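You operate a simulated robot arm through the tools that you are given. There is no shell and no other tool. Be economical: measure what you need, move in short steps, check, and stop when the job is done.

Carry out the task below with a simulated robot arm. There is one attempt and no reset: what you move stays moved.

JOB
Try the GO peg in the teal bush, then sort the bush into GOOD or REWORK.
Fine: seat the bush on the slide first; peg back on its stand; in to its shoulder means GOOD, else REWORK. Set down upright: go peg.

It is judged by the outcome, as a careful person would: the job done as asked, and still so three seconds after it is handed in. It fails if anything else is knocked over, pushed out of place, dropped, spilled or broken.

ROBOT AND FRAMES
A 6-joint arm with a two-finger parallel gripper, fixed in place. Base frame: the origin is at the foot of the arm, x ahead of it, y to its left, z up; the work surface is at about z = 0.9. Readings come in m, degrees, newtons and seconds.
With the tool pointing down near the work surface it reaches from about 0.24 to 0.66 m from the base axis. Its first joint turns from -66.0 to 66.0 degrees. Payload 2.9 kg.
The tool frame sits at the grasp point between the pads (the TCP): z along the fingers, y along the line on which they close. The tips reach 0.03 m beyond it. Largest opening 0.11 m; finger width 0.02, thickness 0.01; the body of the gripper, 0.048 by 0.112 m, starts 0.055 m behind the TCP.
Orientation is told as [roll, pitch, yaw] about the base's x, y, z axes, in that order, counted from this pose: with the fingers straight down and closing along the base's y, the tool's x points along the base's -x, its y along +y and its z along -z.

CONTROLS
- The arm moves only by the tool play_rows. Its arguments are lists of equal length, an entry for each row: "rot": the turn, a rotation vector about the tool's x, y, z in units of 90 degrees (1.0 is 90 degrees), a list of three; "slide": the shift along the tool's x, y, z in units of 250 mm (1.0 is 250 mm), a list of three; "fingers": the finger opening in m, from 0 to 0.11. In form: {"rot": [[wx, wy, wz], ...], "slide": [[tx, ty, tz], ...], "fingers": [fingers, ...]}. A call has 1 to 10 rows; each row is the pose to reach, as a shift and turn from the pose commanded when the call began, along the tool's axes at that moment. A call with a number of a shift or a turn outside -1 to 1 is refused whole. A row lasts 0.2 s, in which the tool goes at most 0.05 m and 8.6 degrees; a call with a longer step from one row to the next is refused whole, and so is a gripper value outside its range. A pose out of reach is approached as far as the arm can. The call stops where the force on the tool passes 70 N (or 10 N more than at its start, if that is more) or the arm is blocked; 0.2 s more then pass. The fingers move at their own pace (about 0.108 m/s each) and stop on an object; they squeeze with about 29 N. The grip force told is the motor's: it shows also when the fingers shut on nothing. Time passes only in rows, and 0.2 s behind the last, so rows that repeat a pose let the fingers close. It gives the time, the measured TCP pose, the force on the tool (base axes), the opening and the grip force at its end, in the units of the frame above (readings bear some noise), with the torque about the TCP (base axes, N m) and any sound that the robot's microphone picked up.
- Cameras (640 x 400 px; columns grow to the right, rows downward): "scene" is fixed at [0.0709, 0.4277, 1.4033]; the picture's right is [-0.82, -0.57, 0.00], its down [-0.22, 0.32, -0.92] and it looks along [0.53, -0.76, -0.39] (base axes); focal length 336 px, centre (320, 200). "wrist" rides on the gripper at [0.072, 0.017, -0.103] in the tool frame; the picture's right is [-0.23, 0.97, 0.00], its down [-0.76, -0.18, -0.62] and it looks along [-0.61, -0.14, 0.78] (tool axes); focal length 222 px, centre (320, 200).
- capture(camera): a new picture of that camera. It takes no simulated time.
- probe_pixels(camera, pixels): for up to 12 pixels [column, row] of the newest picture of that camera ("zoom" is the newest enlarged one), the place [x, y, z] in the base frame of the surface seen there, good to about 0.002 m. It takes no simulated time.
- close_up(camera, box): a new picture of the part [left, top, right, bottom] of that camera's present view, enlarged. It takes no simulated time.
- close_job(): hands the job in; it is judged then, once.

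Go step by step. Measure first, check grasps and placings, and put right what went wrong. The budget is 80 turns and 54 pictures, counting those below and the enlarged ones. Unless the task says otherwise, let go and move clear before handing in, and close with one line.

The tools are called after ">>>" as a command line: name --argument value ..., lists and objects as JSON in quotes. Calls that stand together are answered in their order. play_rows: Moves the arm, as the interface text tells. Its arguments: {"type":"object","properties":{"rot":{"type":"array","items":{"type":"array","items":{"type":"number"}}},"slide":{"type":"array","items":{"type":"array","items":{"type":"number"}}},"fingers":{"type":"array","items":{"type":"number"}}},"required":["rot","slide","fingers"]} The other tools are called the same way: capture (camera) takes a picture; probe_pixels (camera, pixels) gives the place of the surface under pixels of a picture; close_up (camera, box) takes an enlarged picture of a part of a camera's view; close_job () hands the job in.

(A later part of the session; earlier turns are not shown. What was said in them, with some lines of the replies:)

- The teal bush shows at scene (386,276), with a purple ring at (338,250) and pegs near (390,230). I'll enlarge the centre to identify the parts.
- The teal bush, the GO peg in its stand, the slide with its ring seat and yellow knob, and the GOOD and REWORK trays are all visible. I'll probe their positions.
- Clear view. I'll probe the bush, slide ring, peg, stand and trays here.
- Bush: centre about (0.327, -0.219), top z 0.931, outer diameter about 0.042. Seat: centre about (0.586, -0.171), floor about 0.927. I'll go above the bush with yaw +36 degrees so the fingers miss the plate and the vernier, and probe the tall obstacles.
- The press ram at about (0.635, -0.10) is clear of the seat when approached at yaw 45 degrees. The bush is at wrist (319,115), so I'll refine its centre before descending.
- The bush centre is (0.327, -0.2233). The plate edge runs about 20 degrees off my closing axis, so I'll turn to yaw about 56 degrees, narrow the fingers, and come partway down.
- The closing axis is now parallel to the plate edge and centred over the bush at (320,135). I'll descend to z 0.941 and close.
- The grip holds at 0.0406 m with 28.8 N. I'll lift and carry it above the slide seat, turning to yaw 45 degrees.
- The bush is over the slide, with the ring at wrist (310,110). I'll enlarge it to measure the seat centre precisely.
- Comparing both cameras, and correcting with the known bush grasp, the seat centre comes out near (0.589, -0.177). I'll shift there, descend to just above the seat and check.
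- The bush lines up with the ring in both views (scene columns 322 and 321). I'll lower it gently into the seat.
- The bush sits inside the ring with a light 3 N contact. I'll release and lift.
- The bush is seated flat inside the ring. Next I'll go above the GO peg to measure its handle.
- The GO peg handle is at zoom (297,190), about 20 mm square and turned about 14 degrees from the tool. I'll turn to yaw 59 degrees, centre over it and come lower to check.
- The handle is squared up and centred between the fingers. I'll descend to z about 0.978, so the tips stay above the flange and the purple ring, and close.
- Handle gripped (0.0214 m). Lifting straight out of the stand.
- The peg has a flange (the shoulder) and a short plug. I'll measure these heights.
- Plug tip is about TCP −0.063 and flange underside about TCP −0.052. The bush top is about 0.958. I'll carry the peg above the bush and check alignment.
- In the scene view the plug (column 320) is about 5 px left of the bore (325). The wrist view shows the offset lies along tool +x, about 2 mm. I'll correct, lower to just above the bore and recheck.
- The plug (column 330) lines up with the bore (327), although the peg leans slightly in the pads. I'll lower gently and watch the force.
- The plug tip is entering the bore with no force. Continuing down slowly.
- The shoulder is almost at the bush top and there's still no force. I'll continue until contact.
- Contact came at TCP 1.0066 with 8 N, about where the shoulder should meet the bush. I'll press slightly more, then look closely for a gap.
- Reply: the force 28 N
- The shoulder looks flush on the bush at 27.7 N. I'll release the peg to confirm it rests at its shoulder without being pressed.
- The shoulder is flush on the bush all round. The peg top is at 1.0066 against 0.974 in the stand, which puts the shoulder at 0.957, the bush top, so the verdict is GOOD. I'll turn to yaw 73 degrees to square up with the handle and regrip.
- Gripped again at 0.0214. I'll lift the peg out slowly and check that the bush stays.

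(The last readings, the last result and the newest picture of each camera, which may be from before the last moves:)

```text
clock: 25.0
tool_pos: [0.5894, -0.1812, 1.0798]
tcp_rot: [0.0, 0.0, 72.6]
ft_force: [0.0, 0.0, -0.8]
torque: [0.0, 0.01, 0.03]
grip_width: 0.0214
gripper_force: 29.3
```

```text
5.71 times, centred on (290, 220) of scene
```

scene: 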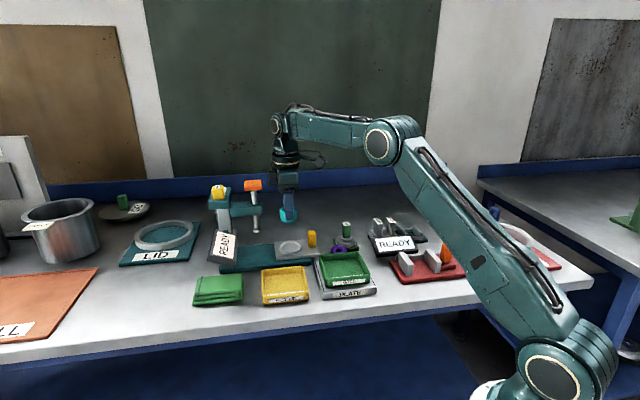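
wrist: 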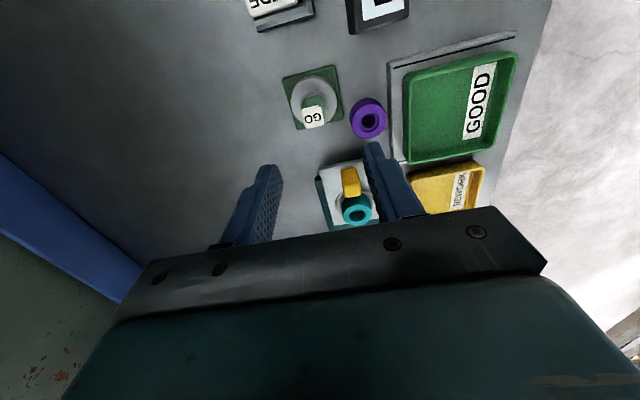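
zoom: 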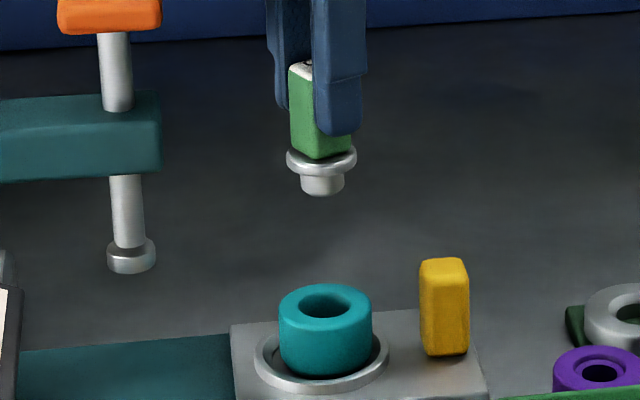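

The peg is out and upright, and the bush stayed in the seat. I'll carry the peg back above its stand, turning it to its original heading.

>>> play_rows --rot '[[0, 0, 0], [0, 0, 0.06], [0, 0, 0.13], [0, 0, 0.2], [0, 0, 0.26], [0, 0, 0.26]]' --slide '[[0.1, 0.034, 0], [0.24, 0.08, 0], [0.4, 0.134, 0], [0.55, 0.184, 0], [0.61, 0.204, 0], [0.61, 0.204, 0.1]]' --fingers '[0.012, 0.012, 0.012, 0.012, 0.012, 0.012]'

>>> close_up --camera "scene" --box '[310, 190, 380, 260]'

>>> close_up --camera "wrist" --box '[260, 70, 380, 190]'

```text
clock: 26.4
tool_pos: [0.4936, -0.3115, 1.0528]
tcp_rot: [0.0, 0.0, 49.1]
ft_force: [0.4, 0.4, -1.2]
torque: [0.01, -0.02, -0.02]
grip_width: 0.0214
gripper_force: 28.6
```

```text
5.71 times, centred on (345, 225) of scene
```

zoom: 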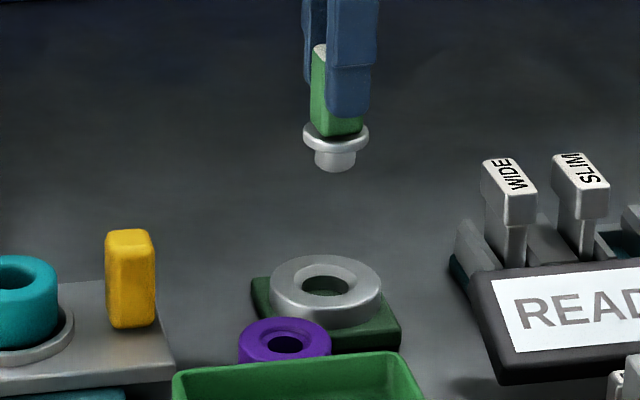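

```text
3.33 times, centred on (320, 130) of wrist
```

zoom: 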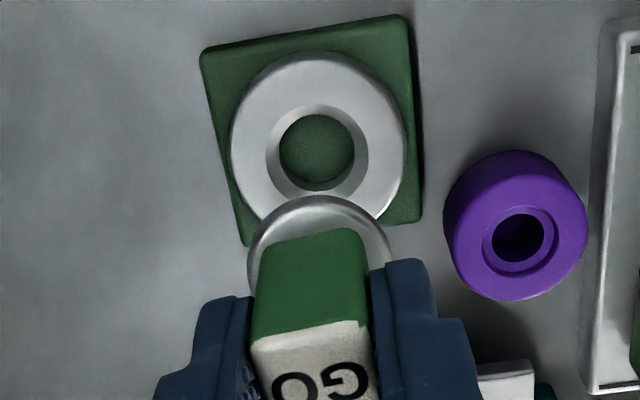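

By perspective, the plug (column 335) sits 1–2 mm to the right of where it should be over the stand hole (325). I'll nudge −1.2 mm along tool x and lower to just above the hole.

>>> play_rows --rot '[[0, 0, 0], [0, 0, 0], [0, 0, 0]]' --slide '[[-0.005, -0.002, 0.1], [-0.005, -0.002, 0.22], [-0.005, -0.002, 0.23]]' --fingers '[0.012, 0.012, 0.012]'

>>> close_up --camera "scene" --box '[320, 205, 370, 255]'

>>> close_up --camera "wrist" --box '[270, 80, 370, 180]'

```text
clock: 27.2
tool_pos: [0.4956, -0.3095, 0.9956]
tcp_rot: [0.0, 0.0, 49.2]
ft_force: [0.5, -0.7, -1.0]
torque: [-0.03, 0.0, 0.04]
grip_width: 0.0215
gripper_force: 29.3
```

```text
8.00 times, centred on (345, 230) of scene
```

zoom: 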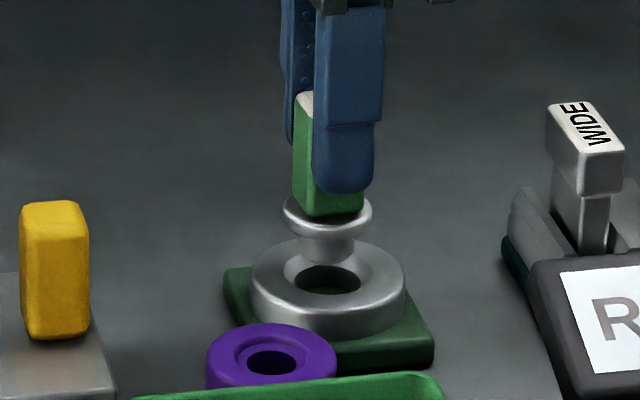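

```text
4.00 times, centred on (320, 130) of wrist
```

zoom: 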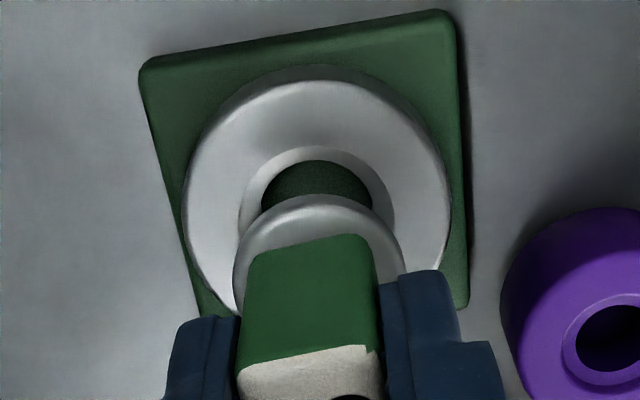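

The plug (328) is now over the hole (328.5), and the wrist view agrees. Lowering in gently.

>>> play_rows --rot '[[0, 0, 0], [0, 0, 0], [0, 0, 0], [0, 0, 0], [0, 0, 0]]' --slide '[[0, -0.002, 0.02], [0, -0.002, 0.04], [0, -0.002, 0.06], [0, -0.002, 0.071], [0, -0.002, 0.076]]' --fingers '[0.012, 0.012, 0.012, 0.012, 0.012]'

>>> close_up --camera "scene" --box '[320, 205, 370, 255]'

```text
clock: 28.4
tool_pos: [0.4955, -0.3119, 0.9769]
tcp_rot: [0.0, 0.0, 49.2]
ft_force: [1.0, -0.9, -0.1]
torque: [0.01, -0.02, -0.02]
grip_width: 0.0217
gripper_force: 28.5
```

```text
8.00 times, centred on (345, 230) of scene
```

zoom: 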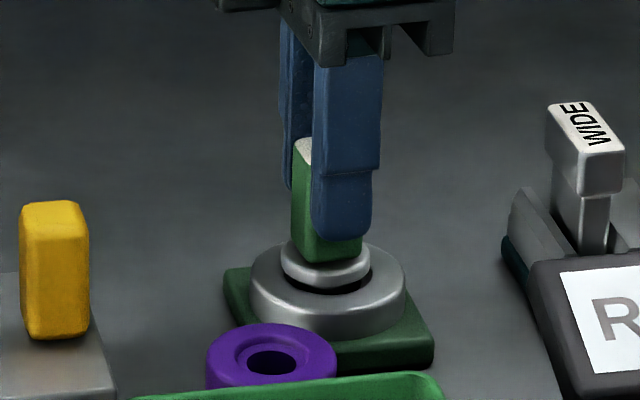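

The plug is in the hole with no contact force yet. I'll creep down until it touches.

>>> play_rows --rot '[[0, 0, 0], [0, 0, 0], [0, 0, 0]]' --slide '[[0, 0, 0.004], [0, 0, 0.008], [0, 0, 0.008]]' --fingers '[0.012, 0.012, 0.012]'

```text
clock: 29.2
tool_pos: [0.4973, -0.3093, 0.9773]
tcp_rot: [-0.1, 0.0, 49.1]
ft_force: [-2.4, 2.3, 8.7]
torque: [0.13, 0.16, 0.01]
grip_width: 0.0213
gripper_force: 29.0
```

Contact at 8.7 N at the original seated height (0.977). Releasing and lifting.

>>> play_rows --rot '[[0, 0, 0], [0, 0, 0], [0, 0, 0], [0, 0, 0], [0, 0, 0], [0, 0, 0]]' --slide '[[0, 0, -0.006], [0, 0, -0.006], [0, 0, -0.006], [0, 0, -0.08], [0, 0, -0.22], [0, 0, -0.4]]' --fingers '[0.012, 0.046, 0.046, 0.046, 0.046, 0.046]'

>>> close_up --camera "scene" --box '[320, 205, 370, 255]'

```text
clock: 30.6
tool_pos: [0.4952, -0.3082, 1.0747]
tcp_rot: [0.0, 0.1, 49.3]
ft_force: [0.0, -0.2, 0.7]
torque: [0.02, -0.01, 0.02]
grip_width: 0.0458
gripper_force: 0.0
```

```text
8.00 times, centred on (345, 230) of scene
```

zoom: 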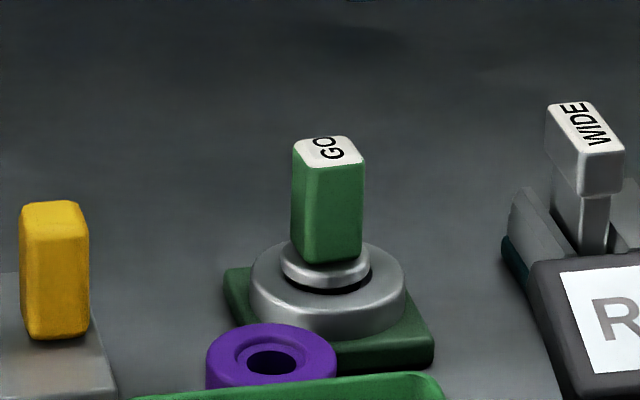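

The peg is back upright in its stand. Now I'll go back above the bush at yaw 45 degrees.

>>> play_rows --rot '[[0, 0, 0], [0, 0, 0.02], [0, 0, 0.045], [0, 0, 0.045], [0, 0, 0.045], [0, 0, 0.045]]' --slide '[[-0.1, 0.01, -0.02], [-0.24, 0.02, -0.02], [-0.4, 0.035, -0.02], [-0.55, 0.05, -0.02], [-0.638, 0.058, -0.02], [-0.638, 0.058, 0.1]]' --fingers '[0.056, 0.056, 0.056, 0.056, 0.056, 0.056]'

>>> close_up --camera "wrist" --box '[250, 70, 390, 210]'

```text
clock: 32.0
tool_pos: [0.5902, -0.1795, 1.0506]
tcp_rot: [-0.1, -0.1, 45.1]
ft_force: [-0.8, 0.3, 0.0]
torque: [0.02, 0.01, -0.01]
grip_width: 0.0561
gripper_force: 0.1
```

```text
2.86 times, centred on (320, 140) of wrist
```

zoom: 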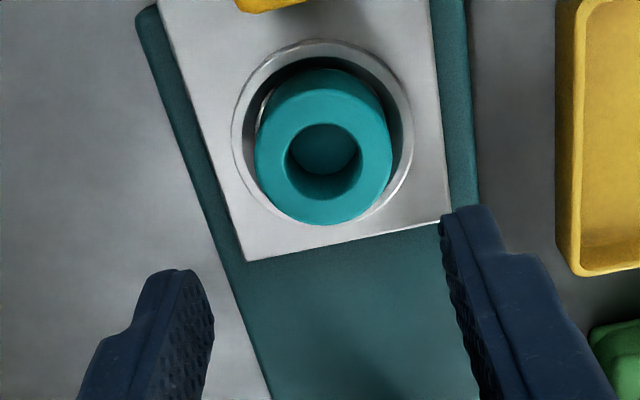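

The bush is about 1 mm off in tool x and y. I'll correct, descend to z 0.970 and grip.

>>> play_rows --rot '[[0, 0, 0], [0, 0, 0], [0, 0, 0], [0, 0, 0], [0, 0, 0], [0, 0, 0], [0, 0, 0]]' --slide '[[0.004, 0.004, 0.1], [0.004, 0.004, 0.22], [0.004, 0.004, 0.32], [0.004, 0.004, 0.32], [0.004, 0.004, 0.32], [0.004, 0.004, 0.32], [0.004, 0.004, 0.32]]' --fingers '[0.056, 0.056, 0.056, 0.056, 0.036, 0.036, 0.036]'

>>> close_up --camera "scene" --box '[250, 200, 400, 310]'

```text
clock: 33.6
tool_pos: [0.5874, -0.1795, 0.97]
tcp_rot: [-0.1, 0.0, 45.2]
ft_force: [-0.2, -1.1, 0.4]
torque: [0.02, 0.0, 0.01]
grip_width: 0.0406
gripper_force: 28.3
```

```text
3.64 times, centred on (325, 255) of scene
```

zoom: 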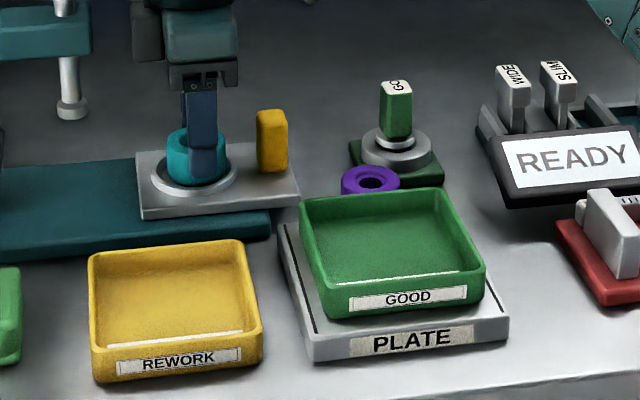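

Gripped. I'll measure the GOOD tray rim and floor before moving.

>>> probe_pixels --camera "zoom" --pixels '[[302, 201], [438, 192], [483, 265], [327, 285], [390, 240], [370, 225], [420, 255], [360, 262], [430, 225], [345, 250]]'

```text
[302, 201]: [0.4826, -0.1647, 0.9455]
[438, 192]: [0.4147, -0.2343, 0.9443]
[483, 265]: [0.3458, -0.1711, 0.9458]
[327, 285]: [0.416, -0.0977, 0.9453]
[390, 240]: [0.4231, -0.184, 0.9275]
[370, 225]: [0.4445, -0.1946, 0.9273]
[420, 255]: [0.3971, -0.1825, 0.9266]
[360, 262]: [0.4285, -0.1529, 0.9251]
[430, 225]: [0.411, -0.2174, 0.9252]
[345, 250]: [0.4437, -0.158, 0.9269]
```

GOOD tray: centre about (0.415, -0.170), floor 0.926, rim 0.945, sides aligned with yaw 45. I'll lift the bush and carry it above the tray.

>>> play_rows --rot '[[0, 0, 0], [0, 0, 0], [0, 0, 0], [0, 0, 0], [0, 0, 0], [0, 0, 0], [0, 0, 0], [0, 0, 0], [0, 0, 0]]' --slide '[[0, 0, -0.06], [0, 0, -0.2], [0, 0, -0.34], [0.05, 0.056, -0.36], [0.15, 0.17, -0.36], [0.26, 0.29, -0.36], [0.37, 0.41, -0.36], [0.461, 0.517, -0.36], [0.461, 0.517, -0.25]]' --fingers '[0.036, 0.036, 0.036, 0.036, 0.036, 0.036, 0.036, 0.036, 0.036]'

>>> capture --camera "wrist"

>>> close_up --camera "scene" --box '[260, 190, 410, 310]'

```text
clock: 35.6
tool_pos: [0.4132, -0.1722, 1.0342]
tcp_rot: [-0.1, 0.0, 45.2]
ft_force: [0.4, -0.1, -0.7]
torque: [-0.01, 0.03, -0.03]
grip_width: 0.0404
gripper_force: 29.2
```

```text
5 pictures are left
```

wrist: 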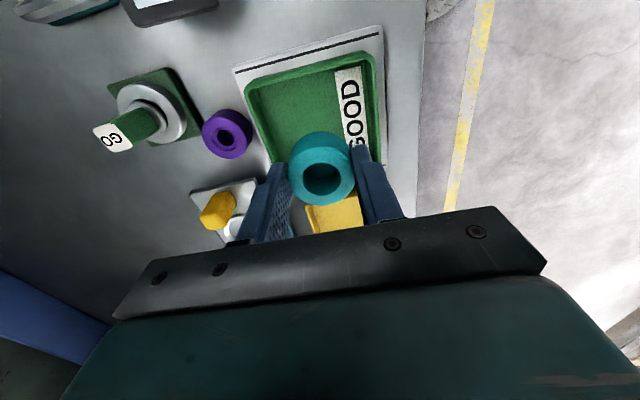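

```text
3.33 times, centred on (335, 250) of scene
```

zoom: 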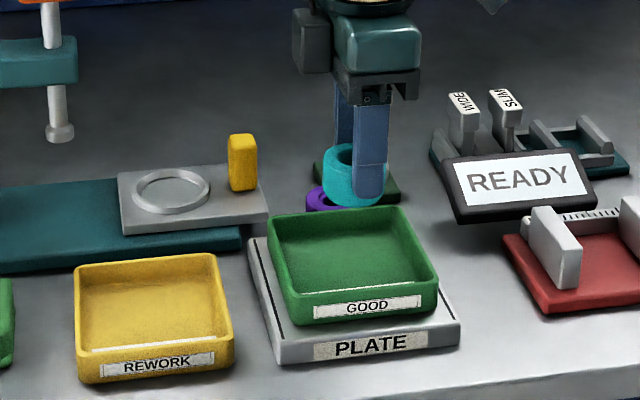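

The bush is centred over the tray (scene columns 354 and 352), but the tray is turned about 13 degrees from the tool. I'll turn to match, lower to near the floor and settle gently.

>>> play_rows --rot '[[0, 0, -0.07], [0, 0, -0.14], [0, 0, -0.14], [0, 0, -0.14], [0, 0, -0.14], [0, 0, -0.14], [0, 0, -0.14]]' --slide '[[0, 0, 0], [0, 0, 0.06], [0, 0, 0.14], [0, 0, 0.2], [0, 0, 0.235], [0, 0, 0.25], [0, 0, 0.257]]' --fingers '[0.036, 0.036, 0.036, 0.036, 0.036, 0.036, 0.036]'

>>> close_up --camera "wrist" --box '[200, 20, 440, 220]'

```text
clock: 37.2
tool_pos: [0.4132, -0.1692, 0.9687]
tcp_rot: [-0.1, 0.1, 58.0]
ft_force: [-2.5, -0.7, 6.8]
torque: [0.05, 0.08, -0.02]
grip_width: 0.0406
gripper_force: 29.2
```

```text
2.00 times, centred on (320, 120) of wrist
```

zoom: 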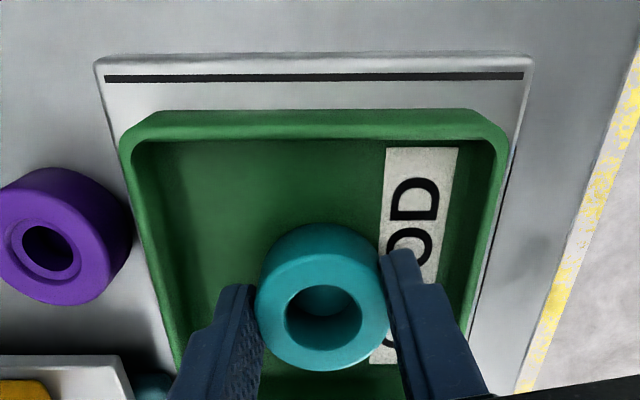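

The bush touches the tray floor at 6.8 N, well inside the walls. Releasing and lifting clear.

>>> play_rows --rot '[[0, 0, 0], [0, 0, 0], [0, 0, 0], [0, 0, 0], [0, 0, 0], [0, 0, 0], [0, 0, 0]]' --slide '[[0, 0, -0.004], [0, 0, -0.004], [0, 0, -0.05], [0, 0, -0.16], [0, 0, -0.32], [0, 0, -0.5], [0, 0, -0.6]]' --fingers '[0.052, 0.052, 0.052, 0.052, 0.052, 0.052, 0.052]'

>>> close_up --camera "scene" --box '[180, 170, 420, 310]'

```text
clock: 38.8
tool_pos: [0.4155, -0.1712, 1.1177]
tcp_rot: [0.0, 0.0, 57.8]
ft_force: [0.7, -0.3, 0.1]
torque: [-0.03, 0.02, -0.01]
grip_width: 0.0518
gripper_force: 0.0
```

```text
2.67 times, centred on (300, 240) of scene
```

zoom: 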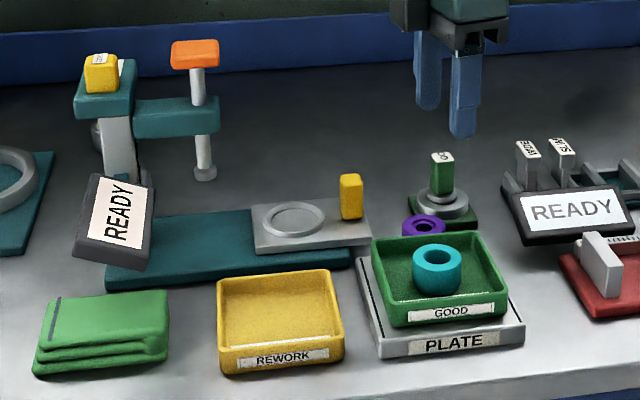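

The teal bush stands in the GOOD tray at zoom (437,270), the GO peg is upright in its stand at (442,180), and everything else is in place. Handing in.

>>> close_job

```text
The job is handed in.
```

I seated the teal bush on the slide and tried the GO peg; it went in to its shoulder, so the bush is in GOOD, with the peg back upright on its stand.
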